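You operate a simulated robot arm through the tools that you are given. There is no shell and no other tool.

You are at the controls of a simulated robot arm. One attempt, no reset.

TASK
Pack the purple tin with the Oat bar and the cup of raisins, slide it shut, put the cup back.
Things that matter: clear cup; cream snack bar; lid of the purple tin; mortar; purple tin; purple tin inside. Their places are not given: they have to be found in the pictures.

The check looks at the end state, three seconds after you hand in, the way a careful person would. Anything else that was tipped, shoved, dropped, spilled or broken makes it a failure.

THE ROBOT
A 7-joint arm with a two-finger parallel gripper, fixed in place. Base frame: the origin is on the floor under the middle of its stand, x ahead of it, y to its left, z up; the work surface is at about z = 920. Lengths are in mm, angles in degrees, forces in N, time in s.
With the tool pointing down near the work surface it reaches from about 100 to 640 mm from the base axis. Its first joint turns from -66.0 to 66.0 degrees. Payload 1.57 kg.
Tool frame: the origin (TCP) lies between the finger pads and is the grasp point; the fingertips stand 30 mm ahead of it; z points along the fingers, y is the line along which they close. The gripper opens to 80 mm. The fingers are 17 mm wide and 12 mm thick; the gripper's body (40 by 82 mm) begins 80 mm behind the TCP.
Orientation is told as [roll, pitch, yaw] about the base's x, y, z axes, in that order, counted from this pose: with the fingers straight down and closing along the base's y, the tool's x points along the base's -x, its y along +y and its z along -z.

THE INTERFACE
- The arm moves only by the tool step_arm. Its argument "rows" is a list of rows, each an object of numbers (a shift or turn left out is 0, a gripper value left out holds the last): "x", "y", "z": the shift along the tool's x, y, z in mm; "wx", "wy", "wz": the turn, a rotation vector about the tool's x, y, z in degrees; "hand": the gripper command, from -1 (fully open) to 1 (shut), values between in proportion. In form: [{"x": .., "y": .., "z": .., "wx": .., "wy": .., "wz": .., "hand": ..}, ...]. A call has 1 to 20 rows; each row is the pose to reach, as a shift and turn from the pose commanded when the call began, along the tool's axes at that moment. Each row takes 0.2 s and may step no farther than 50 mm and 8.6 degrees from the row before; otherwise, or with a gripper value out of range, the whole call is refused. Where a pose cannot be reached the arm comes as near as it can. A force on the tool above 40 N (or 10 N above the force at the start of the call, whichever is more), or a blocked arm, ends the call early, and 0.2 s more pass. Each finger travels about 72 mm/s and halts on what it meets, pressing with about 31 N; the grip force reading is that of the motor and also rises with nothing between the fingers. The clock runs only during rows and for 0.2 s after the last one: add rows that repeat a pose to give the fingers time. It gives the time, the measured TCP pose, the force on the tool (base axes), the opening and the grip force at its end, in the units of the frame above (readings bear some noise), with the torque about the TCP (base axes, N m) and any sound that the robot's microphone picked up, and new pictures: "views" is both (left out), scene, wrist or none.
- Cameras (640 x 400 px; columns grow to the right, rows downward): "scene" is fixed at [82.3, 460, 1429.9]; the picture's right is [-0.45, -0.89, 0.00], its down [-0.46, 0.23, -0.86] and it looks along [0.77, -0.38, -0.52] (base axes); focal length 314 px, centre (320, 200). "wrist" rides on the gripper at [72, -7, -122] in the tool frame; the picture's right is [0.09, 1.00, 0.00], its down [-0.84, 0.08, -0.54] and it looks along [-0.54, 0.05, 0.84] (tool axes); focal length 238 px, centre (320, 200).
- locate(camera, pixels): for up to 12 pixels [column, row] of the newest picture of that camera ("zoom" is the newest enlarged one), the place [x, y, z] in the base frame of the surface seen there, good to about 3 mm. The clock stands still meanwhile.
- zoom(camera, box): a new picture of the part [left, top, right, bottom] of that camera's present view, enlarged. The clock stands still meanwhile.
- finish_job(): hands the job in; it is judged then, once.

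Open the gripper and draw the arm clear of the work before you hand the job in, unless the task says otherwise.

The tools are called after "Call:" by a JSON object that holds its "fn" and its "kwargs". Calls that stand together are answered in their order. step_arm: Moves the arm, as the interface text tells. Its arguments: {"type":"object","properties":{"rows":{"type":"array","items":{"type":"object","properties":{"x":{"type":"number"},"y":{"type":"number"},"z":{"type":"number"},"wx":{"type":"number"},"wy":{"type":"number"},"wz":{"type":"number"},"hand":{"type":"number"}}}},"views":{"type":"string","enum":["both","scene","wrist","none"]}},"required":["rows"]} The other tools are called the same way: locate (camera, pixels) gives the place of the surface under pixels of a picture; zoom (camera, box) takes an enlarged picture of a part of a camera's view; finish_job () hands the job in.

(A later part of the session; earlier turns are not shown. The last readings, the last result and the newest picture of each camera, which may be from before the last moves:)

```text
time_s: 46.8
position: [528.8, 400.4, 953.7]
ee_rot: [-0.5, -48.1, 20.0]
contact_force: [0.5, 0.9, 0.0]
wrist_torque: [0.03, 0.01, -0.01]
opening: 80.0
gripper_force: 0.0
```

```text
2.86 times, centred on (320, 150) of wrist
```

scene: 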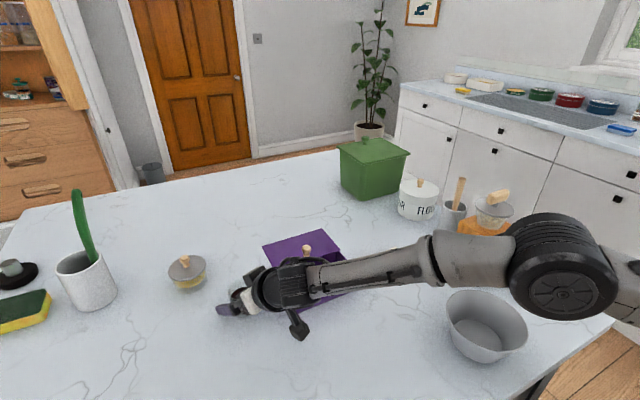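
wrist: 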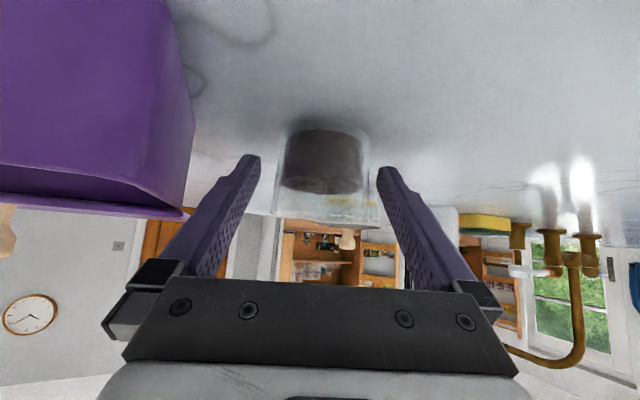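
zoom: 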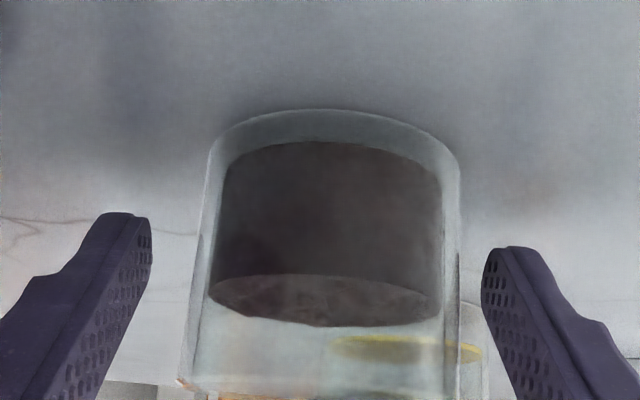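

Laterally the cup is centred and its axis is about 4 mm ahead of the TCP, within the pads. I close gradually on the glass.

Call:
{"fn": "step_arm", "kwargs": {"rows": [{"hand": -0.7}, {"hand": -0.5}, {"hand": -0.42}, {"hand": -0.37}, {"hand": -0.33}, {"hand": -0.2}, {"hand": 0.2}, {"hand": 1}, {"hand": 1}]}}

Call:
{"fn": "zoom", "kwargs": {"camera": "wrist", "box": [230, 80, 410, 220]}}

```text
time_s: 48.8
position: [528.6, 400.1, 953.9]
ee_rot: [-0.4, -48.2, 20.1]
contact_force: [-0.4, 1.2, 0.3]
wrist_torque: [0.05, 0.04, 0.01]
opening: 53.1
gripper_force: 30.9
```

scene: 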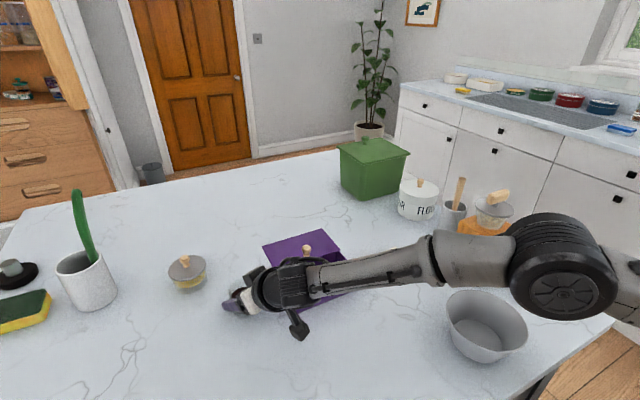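
wrist: 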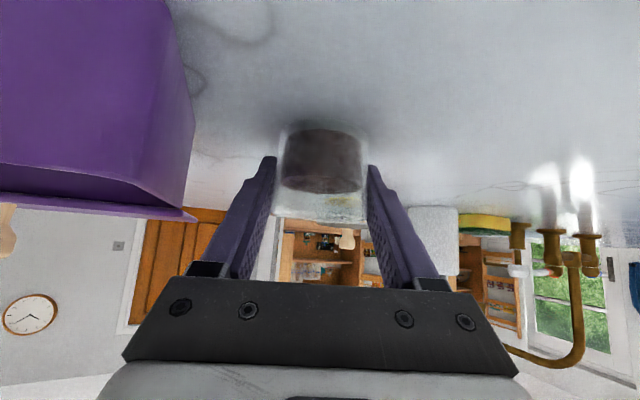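

```text
2.86 times, centred on (320, 150) of wrist
```

zoom: 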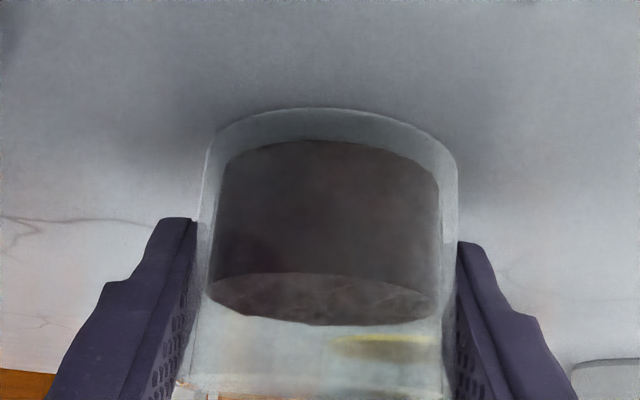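

The cup is held (53 mm, 31 N). I lift straight up slowly, keeping its tilt unchanged.

Call:
{"fn": "step_arm", "kwargs": {"rows": [{"x": -3.7, "z": -3.3, "hand": 1}, {"x": -11.2, "z": -10}, {"x": -22.4, "z": -20}, {"x": -33.5, "z": -30}, {"x": -44.7, "z": -40}, {"x": -55.9, "z": -50}, {"x": -67, "z": -60}, {"x": -67, "z": -60}]}}

Call:
{"fn": "zoom", "kwargs": {"camera": "wrist", "box": [230, 80, 410, 220]}}

Call:
{"fn": "zoom", "kwargs": {"camera": "scene", "box": [190, 220, 350, 330]}}

```text
time_s: 50.6
position: [529.9, 401.9, 1043.9]
ee_rot: [-0.3, -48.2, 20.1]
contact_force: [0.3, -0.1, -0.6]
wrist_torque: [0.0, 0.03, 0.06]
opening: 52.9
gripper_force: 30.9
```

scene: 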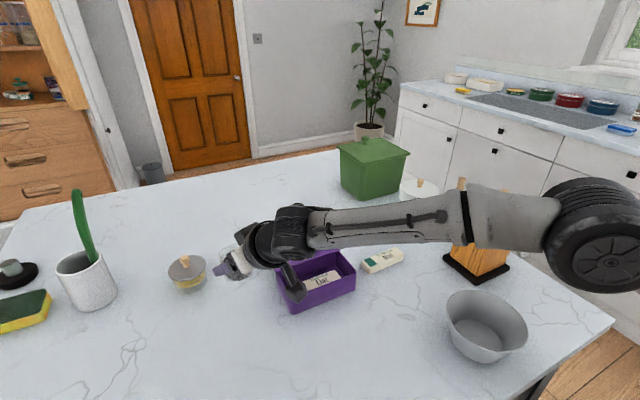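
wrist: 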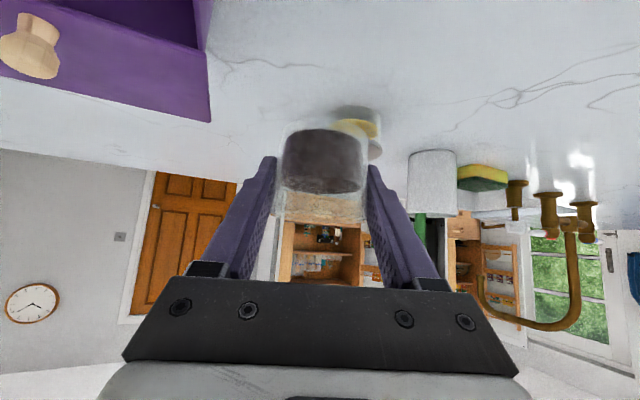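

```text
2.86 times, centred on (320, 150) of wrist
```

zoom: 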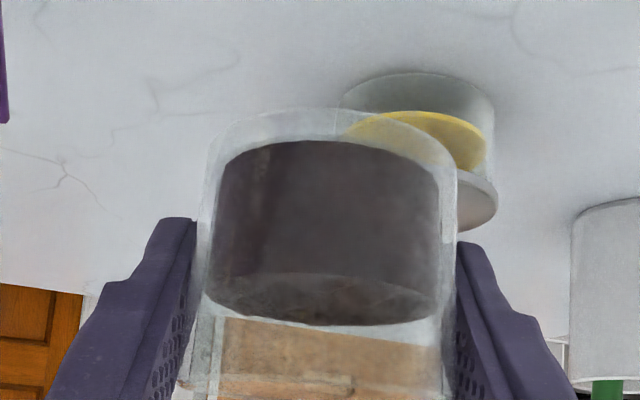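

```text
3.64 times, centred on (270, 275) of scene
```

zoom: 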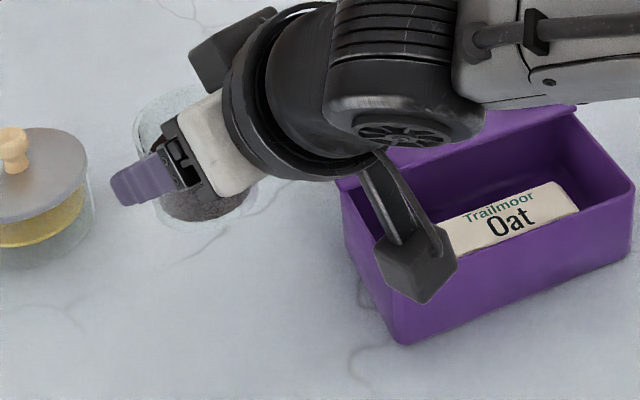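

The cup is lifted with the raisins settled. I raise it a bit more and carry it level to above the tin's left part, turning the heading about the vertical by 15° on the way.

Call:
{"fn": "step_arm", "kwargs": {"rows": [{"x": -6, "z": -5.3, "hand": 1}, {"x": -12, "z": -10.7}, {"x": -5.4, "y": -18.4, "z": -18.1, "wx": -1.9, "wz": -1.7}, {"x": 1.2, "y": -36.7, "z": -25.5, "wx": -3.7, "wz": -3.3}, {"x": 7.8, "y": -55.1, "z": -32.9, "wx": -5.6, "wz": -5}, {"x": 14.4, "y": -73.5, "z": -40.3, "wx": -7.5, "wz": -6.7}, {"x": 21, "y": -91.8, "z": -47.7, "wx": -9.3, "wz": -8.3}, {"x": 27.6, "y": -110.2, "z": -55, "wx": -11.2, "wz": -10}, {"x": 27.6, "y": -110.2, "z": -55, "wx": -11.2, "wz": -10}]}}

Call:
{"fn": "zoom", "kwargs": {"camera": "scene", "box": [220, 180, 380, 320]}}

```text
time_s: 52.6
position: [510.4, 276.5, 1060.4]
ee_rot: [-0.3, -48.1, 35.0]
contact_force: [-1.0, 0.0, -0.9]
wrist_torque: [-0.02, -0.02, -0.01]
opening: 53.1
gripper_force: 31.4
```

scene: 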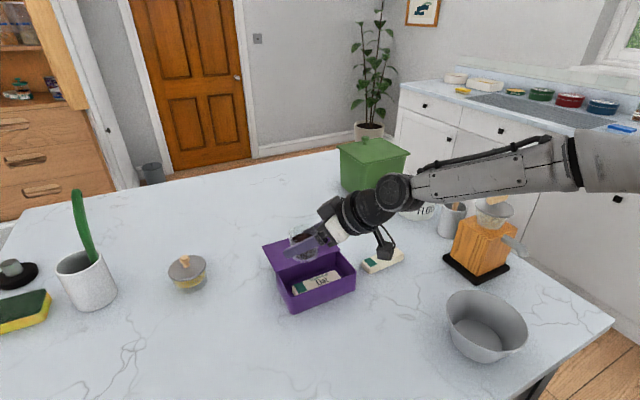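
wrist: 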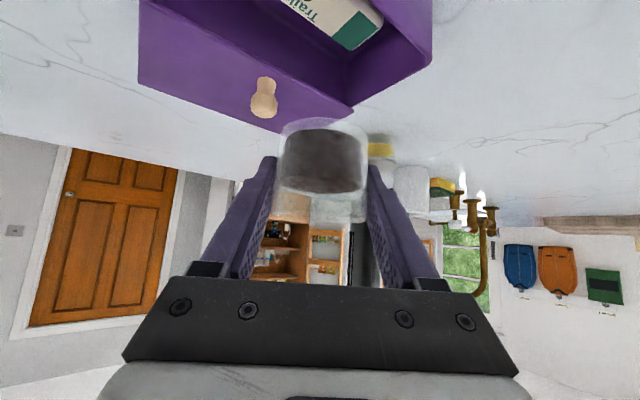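

```text
2.86 times, centred on (300, 250) of scene
```

zoom: 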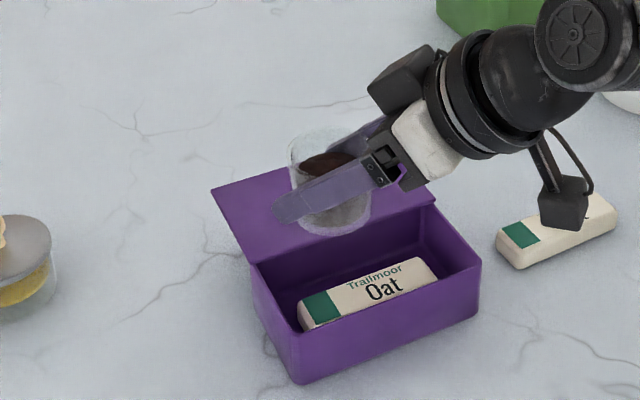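

The cup is upright above the lid/opening border, raisins level. I shift to (505, 290, 1047), clear of the knob, and begin rolling the cup toward −y, up to about 56° of roll.

Call:
{"fn": "step_arm", "kwargs": {"rows": [{"x": 4, "y": 7, "z": 5.7, "hand": 1}, {"x": 7.75, "y": 14.2, "z": 11.4}, {"x": 7.75, "y": 14.2, "z": 11.4, "wz": 7}, {"x": 7.75, "y": 14.2, "z": 11.4, "wz": 14}, {"x": 7.75, "y": 14.2, "z": 11.4, "wz": 21}, {"x": 7.75, "y": 14.2, "z": 11.4, "wz": 28}, {"x": 7.75, "y": 14.2, "z": 11.4, "wz": 35}, {"x": 7.75, "y": 14.2, "z": 11.4, "wz": 42}, {"x": 7.75, "y": 14.2, "z": 11.4, "wz": 49}, {"x": 7.75, "y": 14.2, "z": 11.4, "wz": 56}, {"x": 7.75, "y": 14.2, "z": 11.4, "wz": 56}]}}

Call:
{"fn": "zoom", "kwargs": {"camera": "scene", "box": [240, 190, 380, 320]}}

Call:
{"fn": "zoom", "kwargs": {"camera": "wrist", "box": [230, 80, 410, 220]}}

```text
time_s: 55.0
position: [505.8, 291.9, 1047.1]
ee_rot: [42.6, -24.7, -30.9]
contact_force: [-0.3, 0.5, -0.9]
wrist_torque: [0.01, 0.0, -0.04]
opening: 52.5
gripper_force: 30.9
```

scene: 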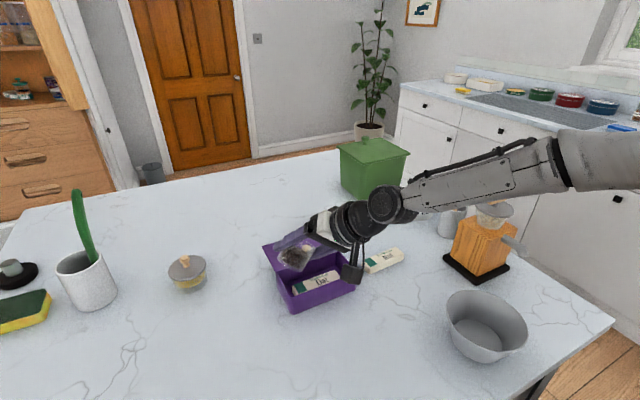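
wrist: 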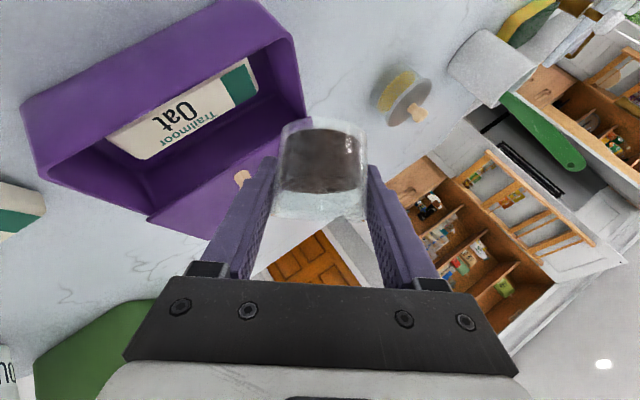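

```text
3.08 times, centred on (310, 255) of scene
```

zoom: 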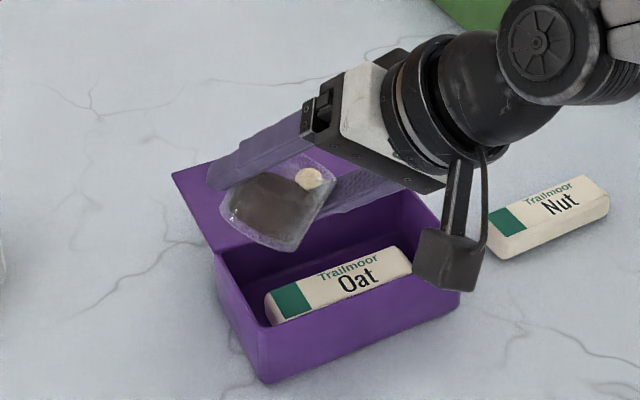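

```text
2.86 times, centred on (320, 150) of wrist
```

zoom: 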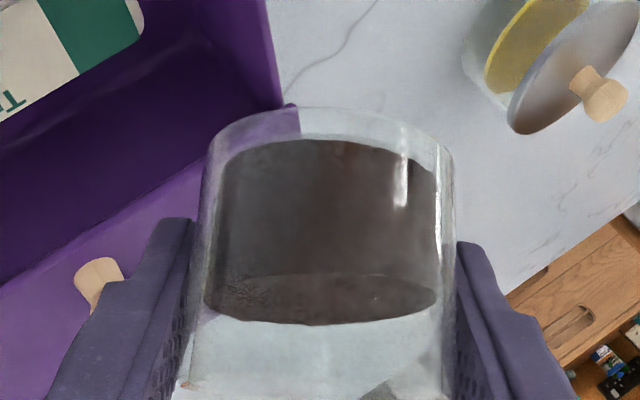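

No raisins have left yet; the mouth leans toward −y above the opening. I continue the roll to ~91° and lower 7 mm.

Call:
{"fn": "step_arm", "kwargs": {"rows": [{"x": 0.6, "y": -0.9, "z": 0.9, "wz": 6, "hand": 1}, {"x": 1.2, "y": -1.7, "z": 1.9, "wz": 12}, {"x": 1.8, "y": -2.6, "z": 2.8, "wz": 18}, {"x": 2.4, "y": -3.5, "z": 3.8, "wz": 24}, {"x": 2.9, "y": -4.3, "z": 4.7, "wz": 30}, {"x": 2.9, "y": -4.3, "z": 4.7, "wz": 35}, {"x": 2.9, "y": -4.3, "z": 4.7, "wz": 35}]}}

Call:
{"fn": "zoom", "kwargs": {"camera": "scene", "box": [240, 190, 380, 320]}}

Call:
{"fn": "zoom", "kwargs": {"camera": "wrist", "box": [180, 50, 420, 220]}}

```text
time_s: 56.6
position: [507.3, 290.5, 1040.2]
ee_rot: [48.1, 0.6, -56.0]
contact_force: [-0.2, 0.0, -1.0]
wrist_torque: [-0.01, -0.02, -0.02]
opening: 52.8
gripper_force: 31.0
```

scene: 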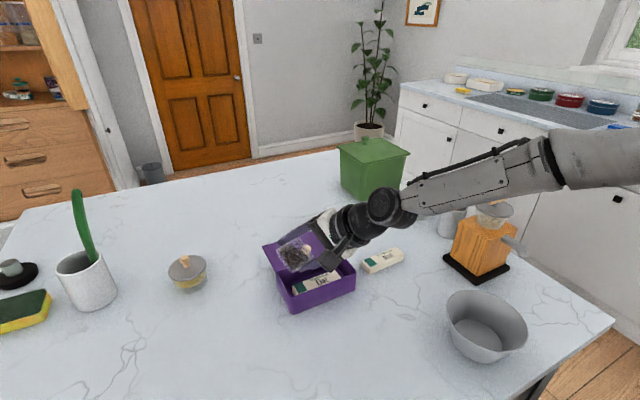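
wrist: 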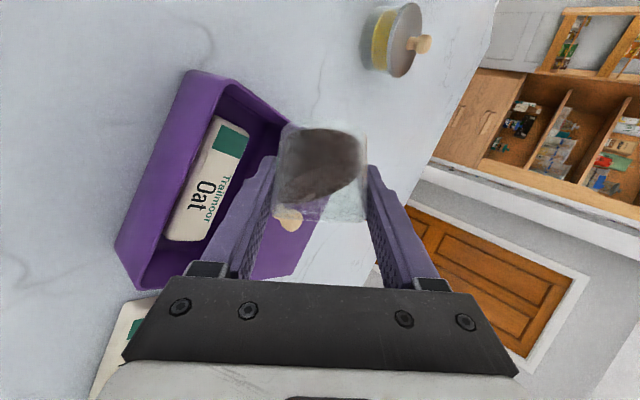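

```text
3.08 times, centred on (310, 255) of scene
```

zoom: 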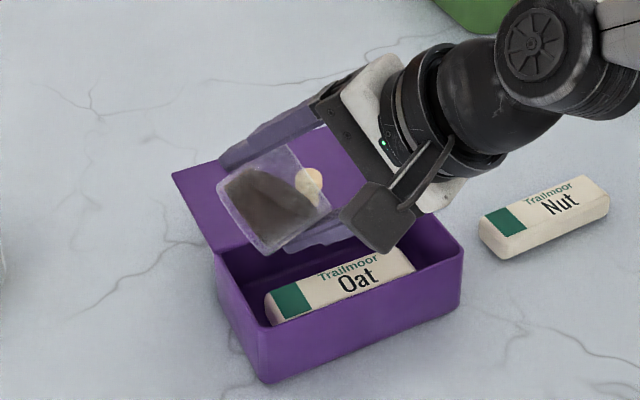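

```text
2.35 times, centred on (300, 135) of wrist
```

zoom: 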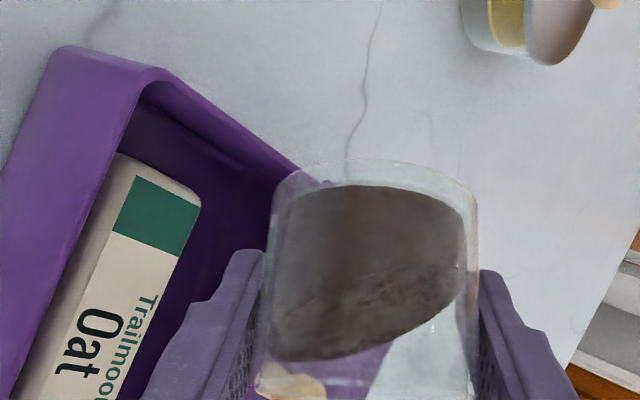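

The raisins have begun to shift inside the cup, whose lowest lip is above the opening at about (511, 263). I now pitch the hand up gradually to tip the cup further, halfway first.

Call:
{"fn": "step_arm", "kwargs": {"rows": [{"x": 0.3, "y": -2, "z": 0.3, "wx": -4, "hand": 1}, {"x": 0.5, "y": -4, "z": 0.5, "wx": -8}, {"x": 0.7, "y": -6, "z": 0.7, "wx": -12}, {"x": 0.7, "y": -7.4, "z": 0.7, "wx": -16}, {"x": 0.7, "y": -7.4, "z": 0.7, "wx": -20}, {"x": 0.7, "y": -7.4, "z": 0.7, "wx": -20}]}}

Call:
{"fn": "zoom", "kwargs": {"camera": "scene", "box": [240, 190, 380, 320]}}

Call:
{"fn": "zoom", "kwargs": {"camera": "wrist", "box": [150, 50, 420, 240]}}

```text
time_s: 58.0
position: [501.0, 291.9, 1032.3]
ee_rot: [66.1, 0.8, -55.1]
contact_force: [-0.6, -0.4, -0.9]
wrist_torque: [-0.02, -0.01, -0.02]
opening: 52.9
gripper_force: 31.3
out of reach, approached as far as the arm can: row 5, 6
```

scene: 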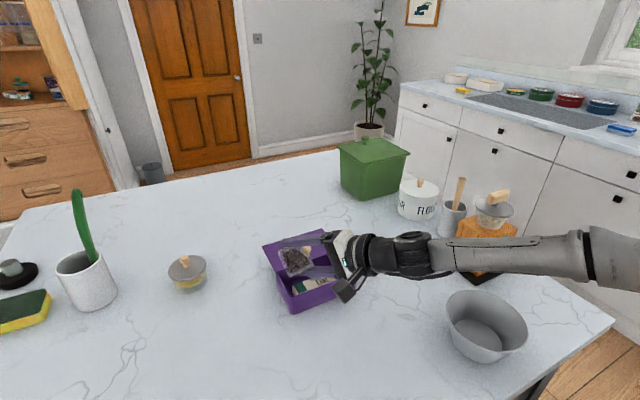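
wrist: 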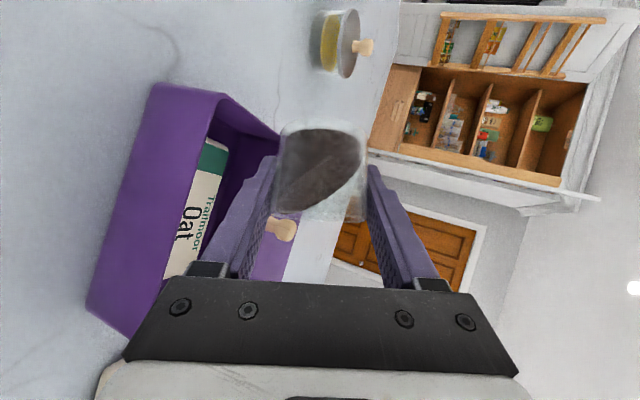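

```text
3.08 times, centred on (310, 255) of scene
```

zoom: 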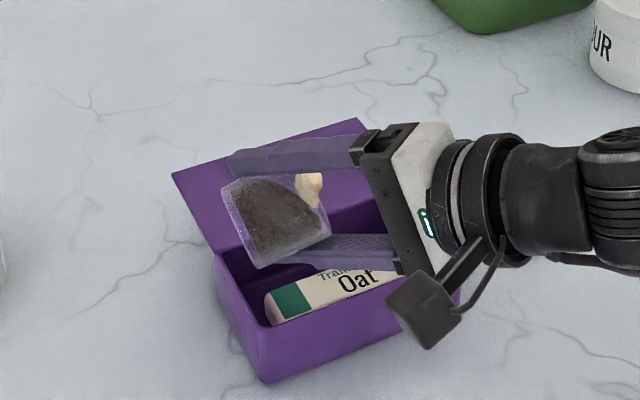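

```text
2.11 times, centred on (285, 145) of wrist
```

zoom: 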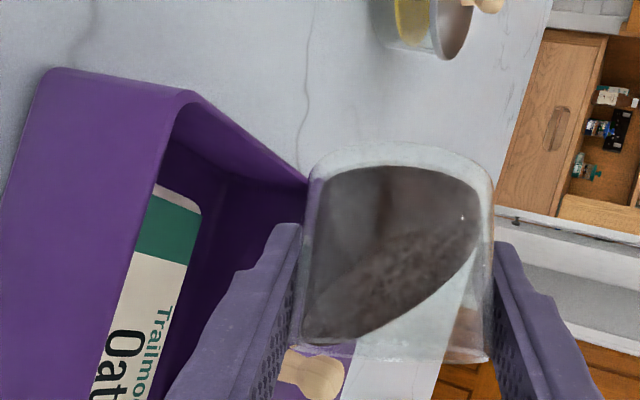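

The hand's upward pitch hit a joint limit with this heading (the arm is nearly straight there), and nothing has spilled yet. I back the pitch off and rise a little, so that I can turn the hand's heading left around the vertical, where it has room to pitch up.

Call:
{"fn": "step_arm", "kwargs": {"rows": [{"x": -0.3, "y": 3, "z": -1.9, "wx": 4, "hand": 1}, {"x": -0.6, "y": 6, "z": -3.8, "wx": 8}, {"x": -0.9, "y": 9, "z": -5.6, "wx": 12}, {"x": -1.1, "y": 12, "z": -7.5, "wx": 16}, {"x": -1.1, "y": 12, "z": -7.5, "wx": 20}, {"x": -1.1, "y": 12, "z": -7.5, "wx": 20}], "views": "scene"}}

```text
time_s: 59.4
position: [497.7, 289.9, 1046.9]
ee_rot: [48.0, 0.5, -56.0]
contact_force: [-0.2, -0.9, -1.5]
wrist_torque: [-0.06, 0.04, 0.02]
opening: 52.9
gripper_force: 31.2
out of reach, approached as far as the arm can: row 5
```

scene: 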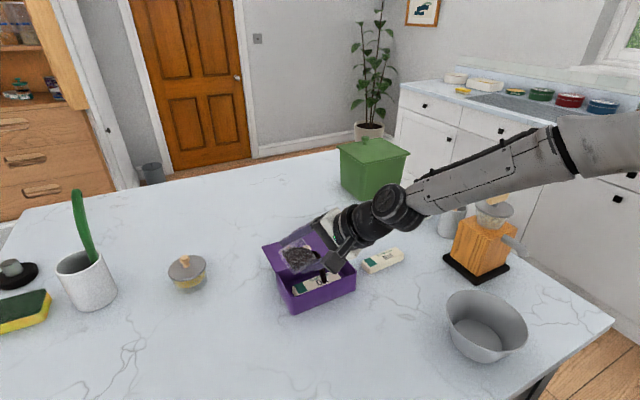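

Orientation is back to the mid-pour state with the raisins still inside. I now turn the heading 35° to the left about the vertical, keeping the cup's tilt and its lip over the opening.

Call:
{"fn": "step_arm", "kwargs": {"rows": [{"x": 0.2, "y": -1.8, "z": -2, "wx": 0.1, "wy": 4.3, "wz": -3.9, "hand": 1}, {"x": 0.4, "y": -3.6, "z": -4, "wx": 0.2, "wy": 8.7, "wz": -7.8}, {"x": 0.6, "y": -5.4, "z": -6, "wx": 0.2, "wy": 13, "wz": -11.7}, {"x": 0.8, "y": -7.2, "z": -8, "wx": 0.3, "wy": 17.3, "wz": -15.6}, {"x": 1, "y": -9, "z": -10, "wx": 0.4, "wy": 21.7, "wz": -19.5}, {"x": 1.2, "y": -10.8, "z": -11.9, "wx": 0.45, "wy": 26, "wz": -23.4}, {"x": 1.2, "y": -10.8, "z": -11.9, "wx": 0.45, "wy": 26, "wz": -23.4}]}}

Call:
{"fn": "zoom", "kwargs": {"camera": "scene", "box": [240, 190, 380, 320]}}

```text
time_s: 61.0
position: [484.2, 280.2, 1047.4]
ee_rot: [47.9, 0.5, -20.9]
contact_force: [-0.4, -0.4, -1.2]
wrist_torque: [-0.03, -0.04, -0.01]
opening: 52.8
gripper_force: 31.2
```

scene: 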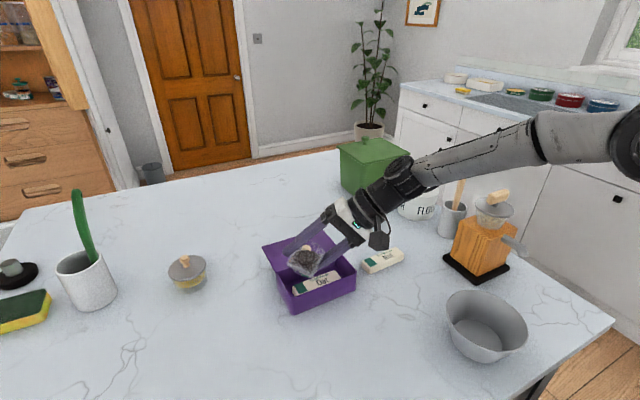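
wrist: 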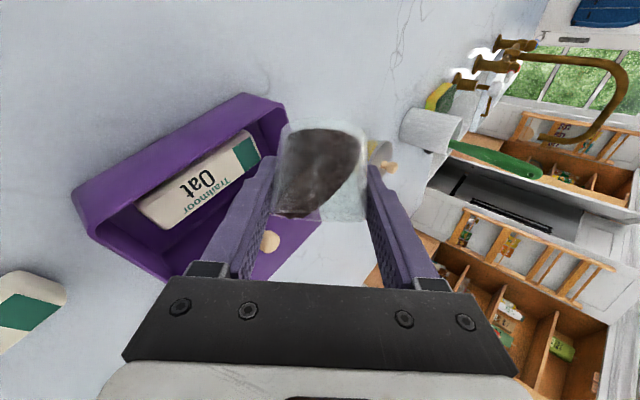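

```text
3.08 times, centred on (310, 255) of scene
```

zoom: 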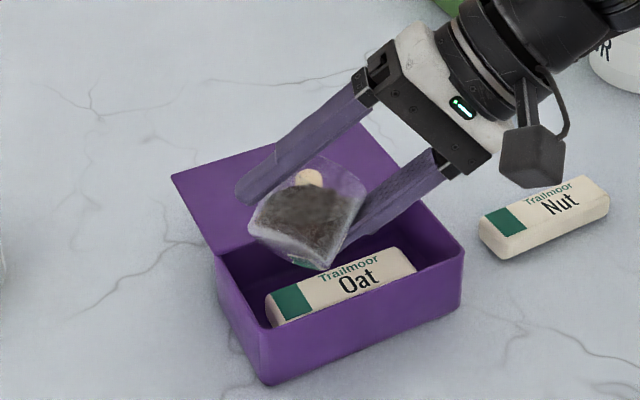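

The hand now heads ~70° with the lip over the tin and no spill. I pitch the hand up again in small steps, lowering a little as I go.

Call:
{"fn": "step_arm", "kwargs": {"rows": [{"y": -1.5, "z": 1.3, "wx": -4, "hand": 1}, {"y": -3, "z": 2.7, "wx": -8}, {"y": -4.5, "z": 4, "wx": -12}, {"y": -6, "z": 5.3, "wx": -16}, {"y": -6.7, "z": 6, "wx": -20}, {"y": -6.7, "z": 6, "wx": -20}]}}

Call:
{"fn": "zoom", "kwargs": {"camera": "scene", "box": [240, 190, 380, 320]}}

Call:
{"fn": "zoom", "kwargs": {"camera": "wrist", "box": [100, 50, 420, 260]}}

```text
time_s: 62.4
position: [484.7, 281.5, 1038.0]
ee_rot: [68.0, 0.5, -21.0]
contact_force: [-0.1, 0.7, -1.0]
wrist_torque: [0.0, 0.0, 0.0]
opening: 53.0
gripper_force: 31.0
```

scene: 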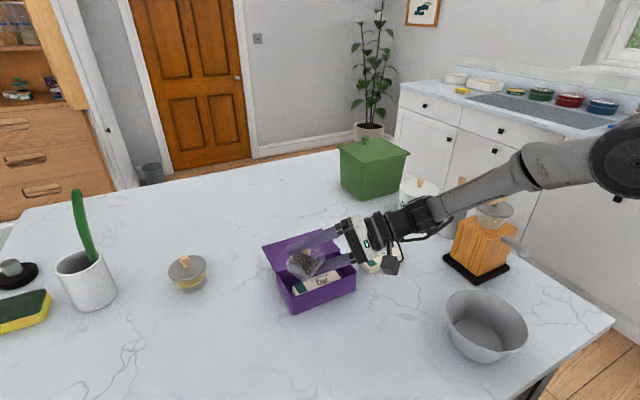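
wrist: 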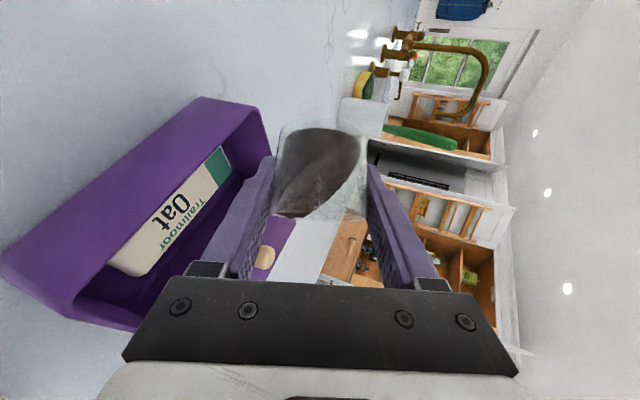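

```text
3.08 times, centred on (310, 255) of scene
```

zoom: 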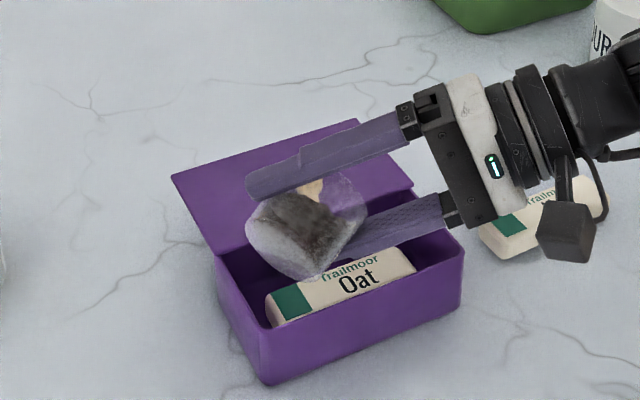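

```text
1.90 times, centred on (260, 155) of wrist
```

zoom: 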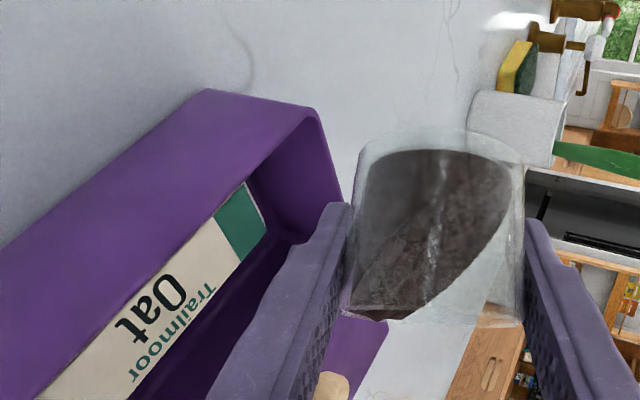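

The raisins are now at the lip. I check where the lip is, before tipping further.

Call:
{"fn": "locate", "kwargs": {"camera": "wrist", "pixels": [[284, 214], [290, 213], [298, 215], [284, 205], [300, 195], [330, 170], [276, 212], [250, 255]]}}

Call:
{"fn": "locate", "kwargs": {"camera": "scene", "pixels": [[309, 276], [300, 268], [315, 270], [306, 262], [318, 262], [295, 255]]}}

```text
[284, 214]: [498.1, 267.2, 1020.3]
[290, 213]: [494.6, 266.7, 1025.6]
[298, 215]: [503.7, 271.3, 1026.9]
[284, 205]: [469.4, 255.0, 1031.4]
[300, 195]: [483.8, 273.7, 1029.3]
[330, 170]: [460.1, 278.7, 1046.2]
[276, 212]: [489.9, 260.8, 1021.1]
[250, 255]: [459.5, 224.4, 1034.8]
```

```text
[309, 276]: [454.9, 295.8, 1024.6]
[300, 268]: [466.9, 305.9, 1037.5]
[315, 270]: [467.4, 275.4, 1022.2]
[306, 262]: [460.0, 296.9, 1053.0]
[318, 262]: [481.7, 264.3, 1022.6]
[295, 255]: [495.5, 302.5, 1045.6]
```

The lip is at about (498, 267, 1020), well over the opening. I pitch up a further 16° slowly while lowering 8 mm, so the raisins start to run into the tin.

Call:
{"fn": "step_arm", "kwargs": {"rows": [{"y": -2, "z": 0.8, "wx": -2.5, "hand": 1}, {"y": -4, "z": 1.6, "wx": -5}, {"y": -6, "z": 2.4, "wx": -7.5}, {"y": -7.4, "z": 3, "wx": -10}, {"y": -7.4, "z": 3, "wx": -13}, {"y": -7.4, "z": 3, "wx": -16}, {"y": -7.4, "z": 3, "wx": -16}]}}

Call:
{"fn": "zoom", "kwargs": {"camera": "scene", "box": [240, 190, 380, 320]}}

Call:
{"fn": "zoom", "kwargs": {"camera": "wrist", "box": [100, 50, 420, 260]}}

```text
time_s: 64.0
position: [484.2, 281.1, 1028.4]
ee_rot: [84.0, 0.5, -20.9]
contact_force: [-0.6, -0.2, -0.8]
wrist_torque: [0.01, 0.01, 0.0]
opening: 52.9
gripper_force: 31.0
```

scene: 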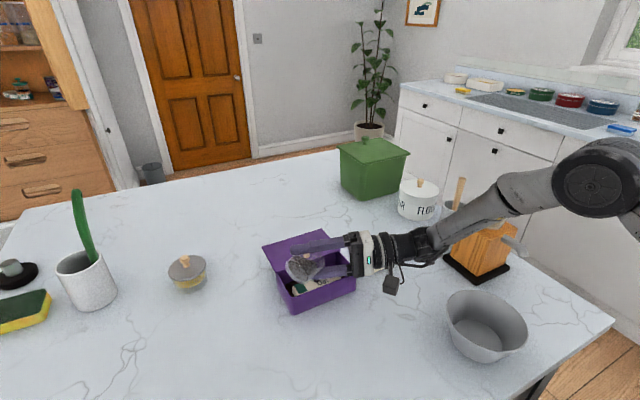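
wrist: 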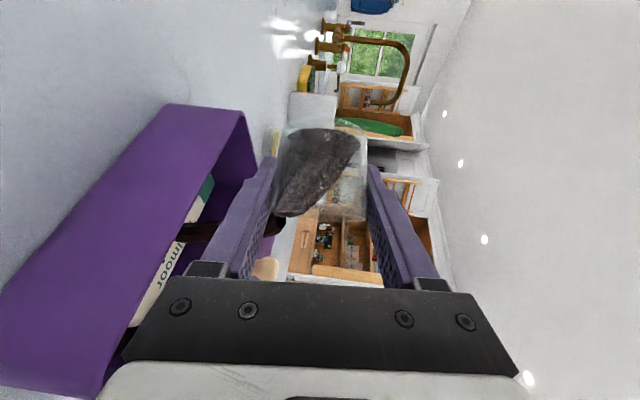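

```text
3.08 times, centred on (310, 255) of scene
```

zoom: 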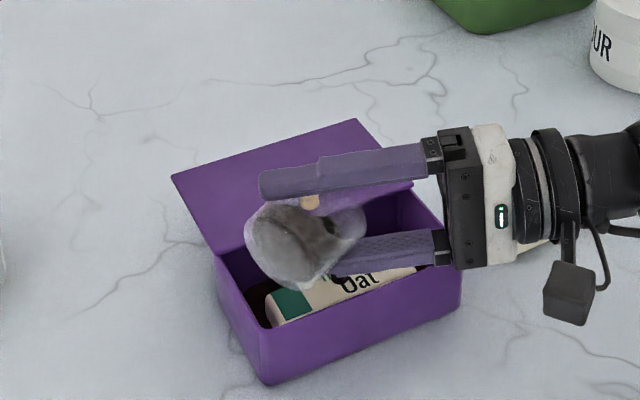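

```text
1.90 times, centred on (260, 155) of wrist
```

zoom: 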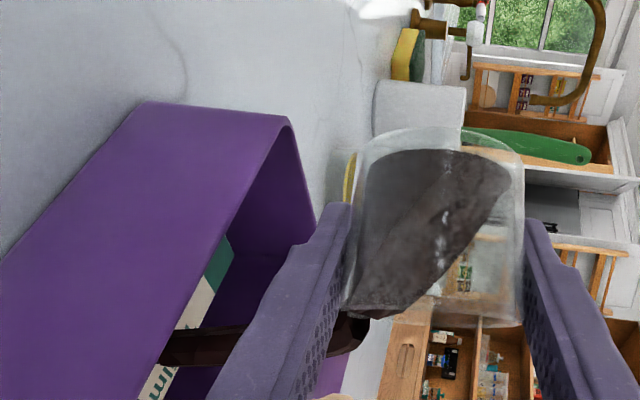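

The raisins are running in a stream from the lip onto the Oat bar inside the tin. I continue by rolling the cup further, 25° more, shifting slightly to keep the lip over the middle.

Call:
{"fn": "step_arm", "kwargs": {"rows": [{"x": -1.5, "z": -0.6, "wz": 4, "hand": 1}, {"x": -3, "z": -1.2, "wz": 8}, {"x": -4.5, "z": -1.9, "wz": 12}, {"x": -6, "z": -2.5, "wz": 16}, {"x": -7.5, "z": -3.1, "wz": 20}, {"x": -7.5, "z": -3.1, "wz": 25}, {"x": -7.5, "z": -3.1, "wz": 25}, {"x": -7.5, "z": -3.1, "wz": 25}]}}

Call:
{"fn": "zoom", "kwargs": {"camera": "scene", "box": [240, 190, 380, 320]}}

Call:
{"fn": "zoom", "kwargs": {"camera": "wrist", "box": [100, 50, 420, 260]}}

```text
time_s: 65.8
position: [491.3, 275.9, 1030.0]
ee_rot: [83.3, 25.4, -23.7]
contact_force: [0.3, 0.4, -2.1]
wrist_torque: [0.0, -0.03, -0.03]
opening: 52.9
gripper_force: 31.2
```

scene: 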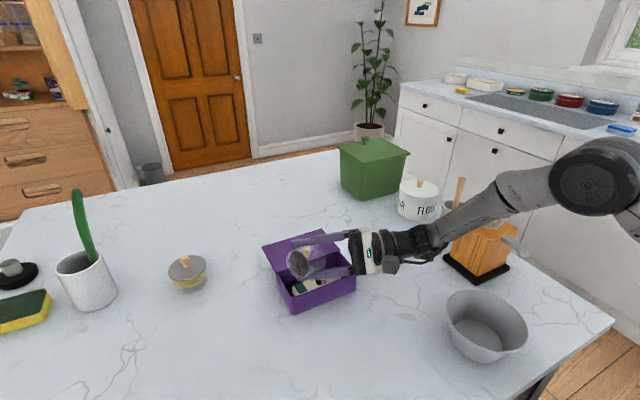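
wrist: 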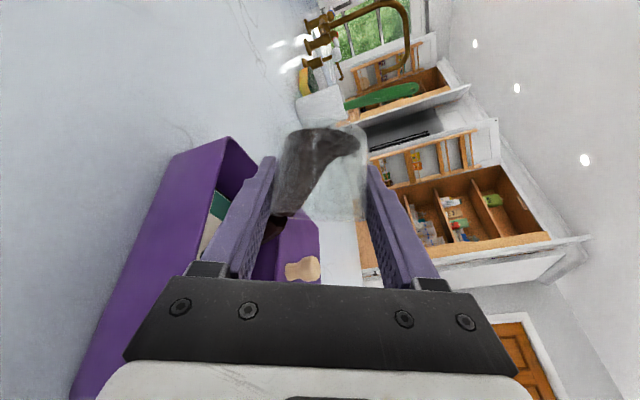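

```text
3.08 times, centred on (310, 255) of scene
```

zoom: 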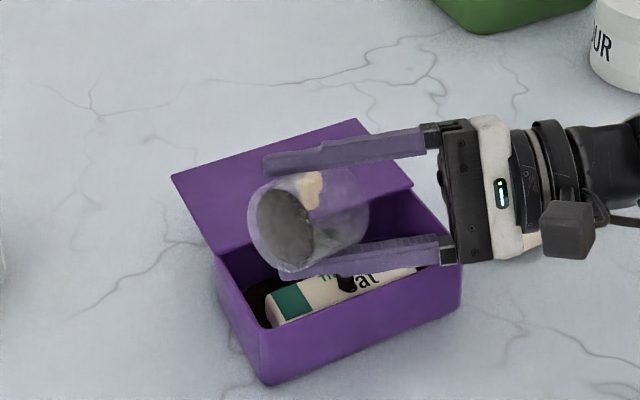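

```text
1.90 times, centred on (260, 155) of wrist
```

zoom: 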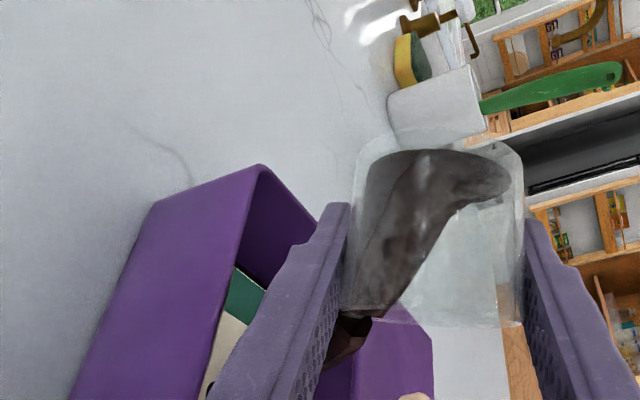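

Still pouring steadily into the tin; about half has gone. I roll another 25° and hold to let it run.

Call:
{"fn": "step_arm", "kwargs": {"rows": [{"x": -1.4, "y": 0.6, "z": -0.5, "wz": 5, "hand": 1}, {"x": -2.7, "y": 1.2, "z": -1, "wz": 10}, {"x": -4.1, "y": 1.7, "z": -1.6, "wz": 15}, {"x": -5.4, "y": 2.3, "z": -2.1, "wz": 20}, {"x": -6.8, "y": 2.9, "z": -2.6, "wz": 25}, {"x": -6.8, "y": 2.9, "z": -2.6, "wz": 25}, {"x": -6.8, "y": 2.9, "z": -2.6, "wz": 25}, {"x": -6.8, "y": 2.9, "z": -2.6, "wz": 25}]}}

Call:
{"fn": "zoom", "kwargs": {"camera": "scene", "box": [240, 190, 380, 320]}}

Call:
{"fn": "zoom", "kwargs": {"camera": "wrist", "box": [100, 50, 420, 260]}}

```text
time_s: 67.6
position: [495.7, 269.7, 1029.9]
ee_rot: [80.5, 50.1, -28.2]
contact_force: [0.6, 0.6, -1.8]
wrist_torque: [0.01, -0.03, -0.02]
opening: 53.0
gripper_force: 31.2
```

scene: 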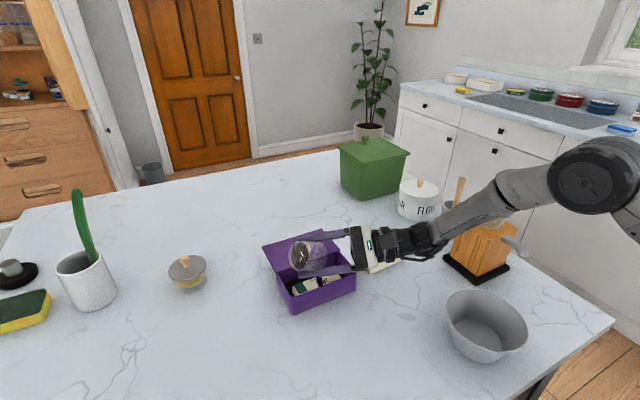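
wrist: 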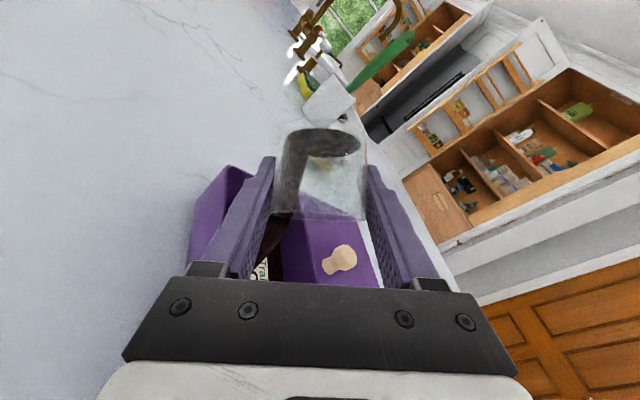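

```text
3.08 times, centred on (310, 255) of scene
```

zoom: 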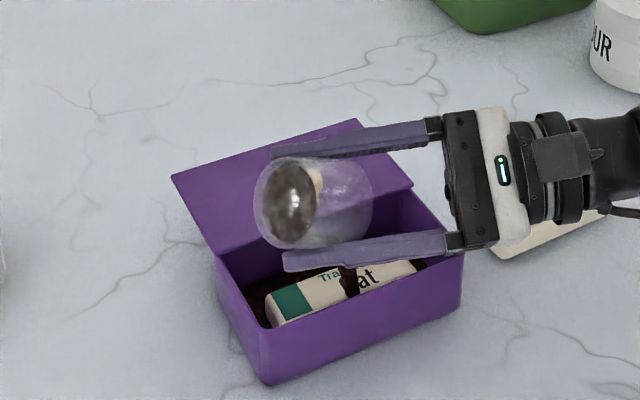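

```text
1.90 times, centred on (260, 155) of wrist
```

zoom: 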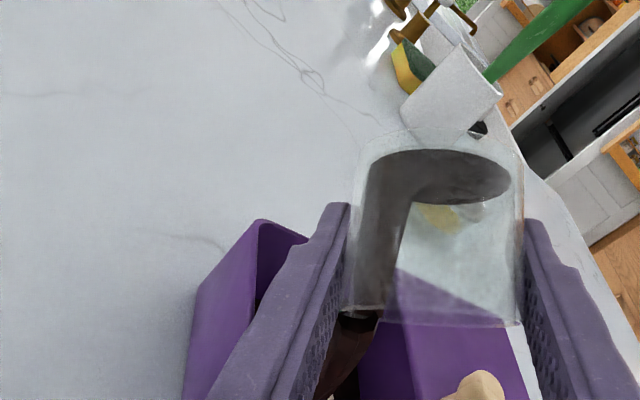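

A thin layer remains in the cup and the stream is still falling inside the tin. I tip it further, about 12° more in roll and pitch, and hold.

Call:
{"fn": "step_arm", "kwargs": {"rows": [{"x": -0.6, "y": 0.4, "z": -1.9, "wx": -2.5, "wy": 3.1, "wz": 4, "hand": 1}, {"x": -1.2, "y": 0.8, "z": -3.7, "wx": -5, "wy": 6.2, "wz": 8}, {"x": -1.8, "y": 1.2, "z": -5.6, "wx": -7.5, "wy": 9.3, "wz": 12}, {"x": -1.8, "y": 1.2, "z": -5.6, "wx": -7.5, "wy": 9.3, "wz": 12}, {"x": -1.8, "y": 1.2, "z": -5.6, "wx": -7.5, "wy": 9.3, "wz": 12}, {"x": -1.8, "y": 1.2, "z": -5.6, "wx": -7.5, "wy": 9.3, "wz": 12}, {"x": -1.8, "y": 1.2, "z": -5.6, "wx": -7.5, "wy": 9.3, "wz": 12}]}}

Call:
{"fn": "zoom", "kwargs": {"camera": "scene", "box": [240, 190, 380, 320]}}

Call:
{"fn": "zoom", "kwargs": {"camera": "wrist", "box": [100, 50, 420, 260]}}

```text
time_s: 69.2
position: [496.8, 264.8, 1030.0]
ee_rot: [102.5, 62.0, -10.9]
contact_force: [0.2, 0.2, -0.9]
wrist_torque: [-0.01, 0.04, 0.01]
opening: 52.8
gripper_force: 31.5
```

scene: 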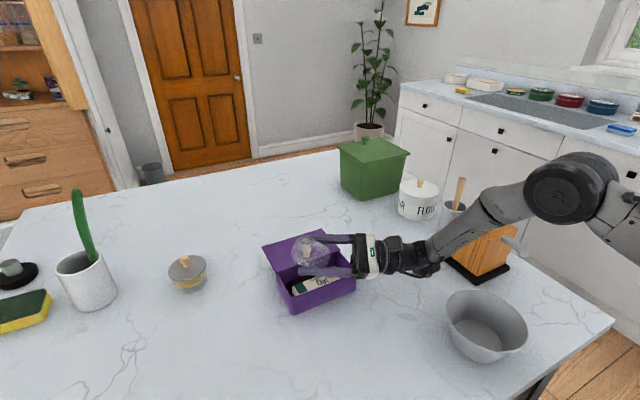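
wrist: 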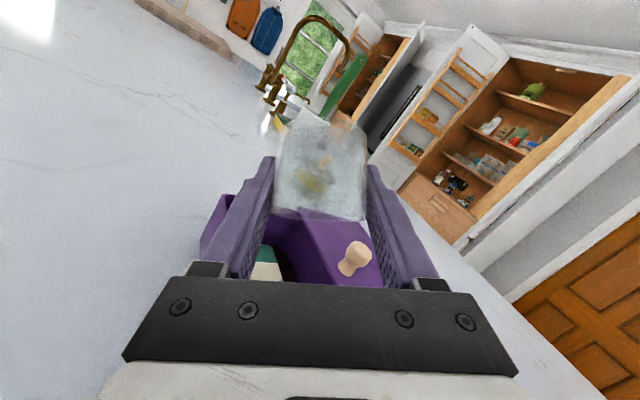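

```text
3.08 times, centred on (310, 255) of scene
```

zoom: 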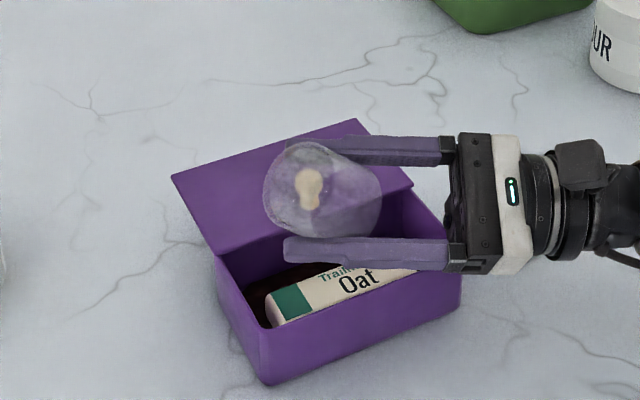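

```text
1.90 times, centred on (260, 155) of wrist
```

zoom: 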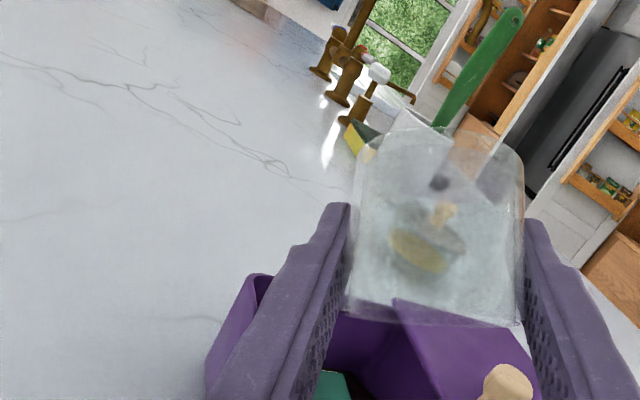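

The cup is empty and clear (only background shows through it), and all raisins went into the tin with none on lid or table. I start reversing the motion: raise 30 mm and undo the last tip.

Call:
{"fn": "step_arm", "kwargs": {"rows": [{"x": 8.8, "y": 4.6, "z": 1, "hand": 1}, {"x": 17.7, "y": 9.2, "z": 2, "wx": 2.5, "wy": -3.1, "wz": -4}, {"x": 26.5, "y": 13.7, "z": 3, "wx": 5, "wy": -6.2, "wz": -8}, {"x": 26.5, "y": 13.7, "z": 3, "wx": 7.5, "wy": -9.3, "wz": -12}, {"x": 26.5, "y": 13.7, "z": 3, "wx": 7.5, "wy": -9.3, "wz": -12}]}}

Call:
{"fn": "zoom", "kwargs": {"camera": "scene", "box": [220, 180, 400, 320]}}

```text
time_s: 70.4
position: [496.8, 265.7, 1059.6]
ee_rot: [80.5, 50.1, -28.3]
contact_force: [-0.7, -0.4, -0.7]
wrist_torque: [-0.02, 0.0, 0.0]
opening: 52.8
gripper_force: 31.1
```

scene: 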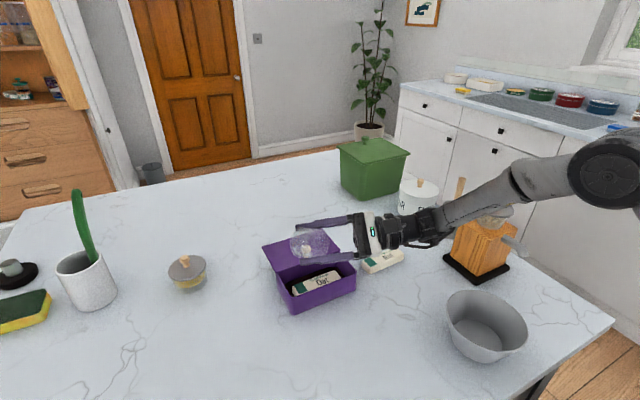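
wrist: 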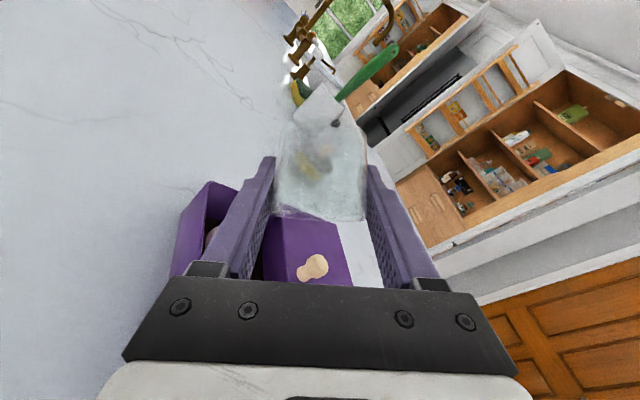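

```text
2.86 times, centred on (310, 250) of scene
```

zoom: 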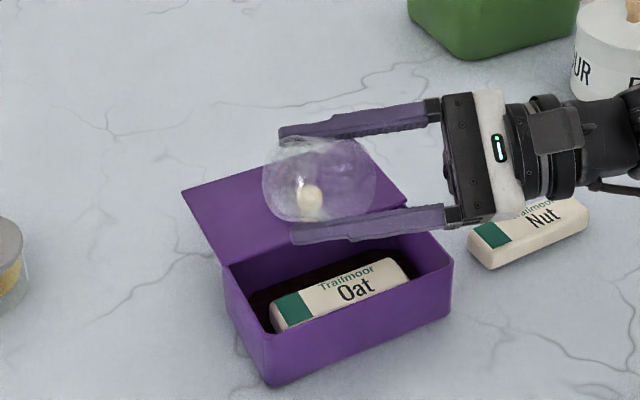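

The tin shows dark raisins around the Oat bar. I roll the empty cup back by 50°, staying at this height.

Call:
{"fn": "step_arm", "kwargs": {"rows": [{"wz": -7, "hand": 1}, {"wz": -14}, {"wz": -21}, {"wz": -28}, {"wz": -35}, {"wz": -42}, {"wz": -50}, {"wz": -50}], "views": "scene"}}

```text
time_s: 72.2
position: [496.1, 265.3, 1059.6]
ee_rot: [83.9, 0.4, -21.0]
contact_force: [0.1, 0.9, -0.4]
wrist_torque: [-0.02, 0.03, 0.01]
opening: 52.9
gripper_force: 30.9
```

scene: 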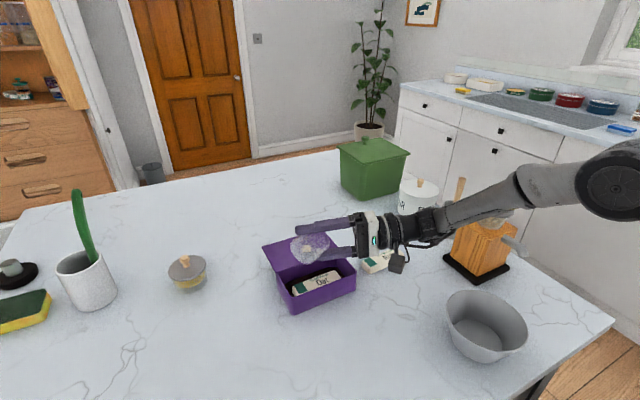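

I pitch the hand back down by 36°, reversing the earlier pitch.

Call:
{"fn": "step_arm", "kwargs": {"rows": [{"wx": 6, "hand": 1}, {"wx": 12}, {"wx": 18}, {"wx": 24}, {"wx": 30}, {"wx": 36}, {"wx": 36}], "views": "scene"}}

```text
time_s: 73.8
position: [497.0, 264.3, 1061.0]
ee_rot: [47.9, 0.6, -20.8]
contact_force: [0.8, -0.4, -1.1]
wrist_torque: [-0.01, -0.03, -0.04]
opening: 52.9
gripper_force: 31.2
```

scene: 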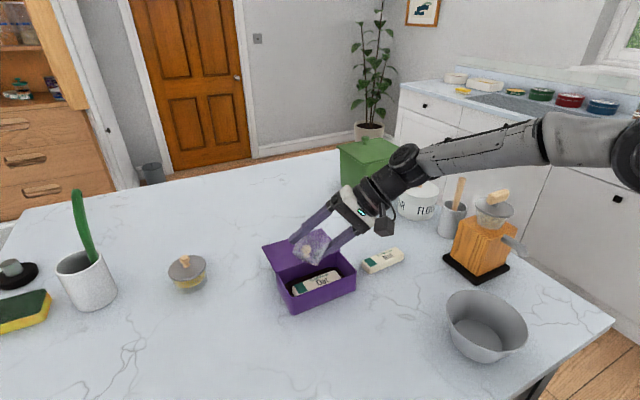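

Next I turn the heading back by 50° about the vertical while rising 20 mm and moving 20 mm toward +y.

Call:
{"fn": "step_arm", "kwargs": {"rows": [{"x": 1, "y": 3.9, "wx": -0.1, "wy": -5.3, "wz": 4.8, "hand": 1}, {"x": 2, "y": 7.8, "wx": -0.1, "wy": -10.6, "wz": 9.5}, {"x": 3, "y": 11.7, "z": 0.2, "wx": -0.2, "wy": -15.9, "wz": 14.3}, {"x": 4, "y": 15.7, "z": 0.3, "wx": -0.3, "wy": -21.2, "wz": 19.1}, {"x": 5, "y": 19.6, "z": 0.4, "wx": -0.3, "wy": -26.5, "wz": 23.9}, {"x": 6, "y": 23.5, "z": 0.4, "wx": -0.4, "wy": -31.8, "wz": 28.6}, {"x": 7.1, "y": 27.4, "z": 0.5, "wx": -0.45, "wy": -37.1, "wz": 33.4}, {"x": 7.1, "y": 27.4, "z": 0.5, "wx": -0.45, "wy": -37.1, "wz": 33.4}], "views": "scene"}}

```text
time_s: 75.6
position: [497.8, 285.3, 1079.5]
ee_rot: [48.0, 0.4, -70.9]
contact_force: [-0.4, -0.3, -1.3]
wrist_torque: [0.03, 0.0, 0.0]
opening: 52.9
gripper_force: 30.9
out of reach, approached as far as the arm can: row 6
```

scene: 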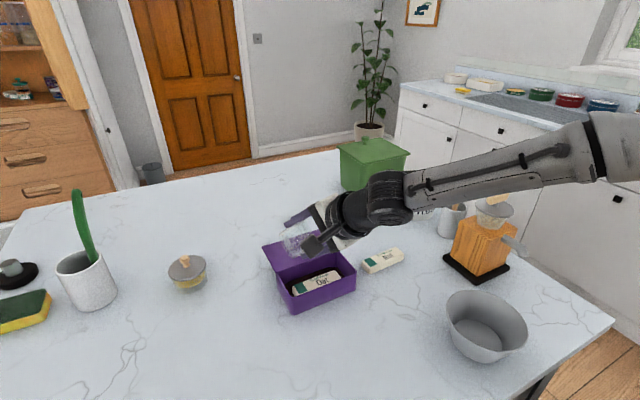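

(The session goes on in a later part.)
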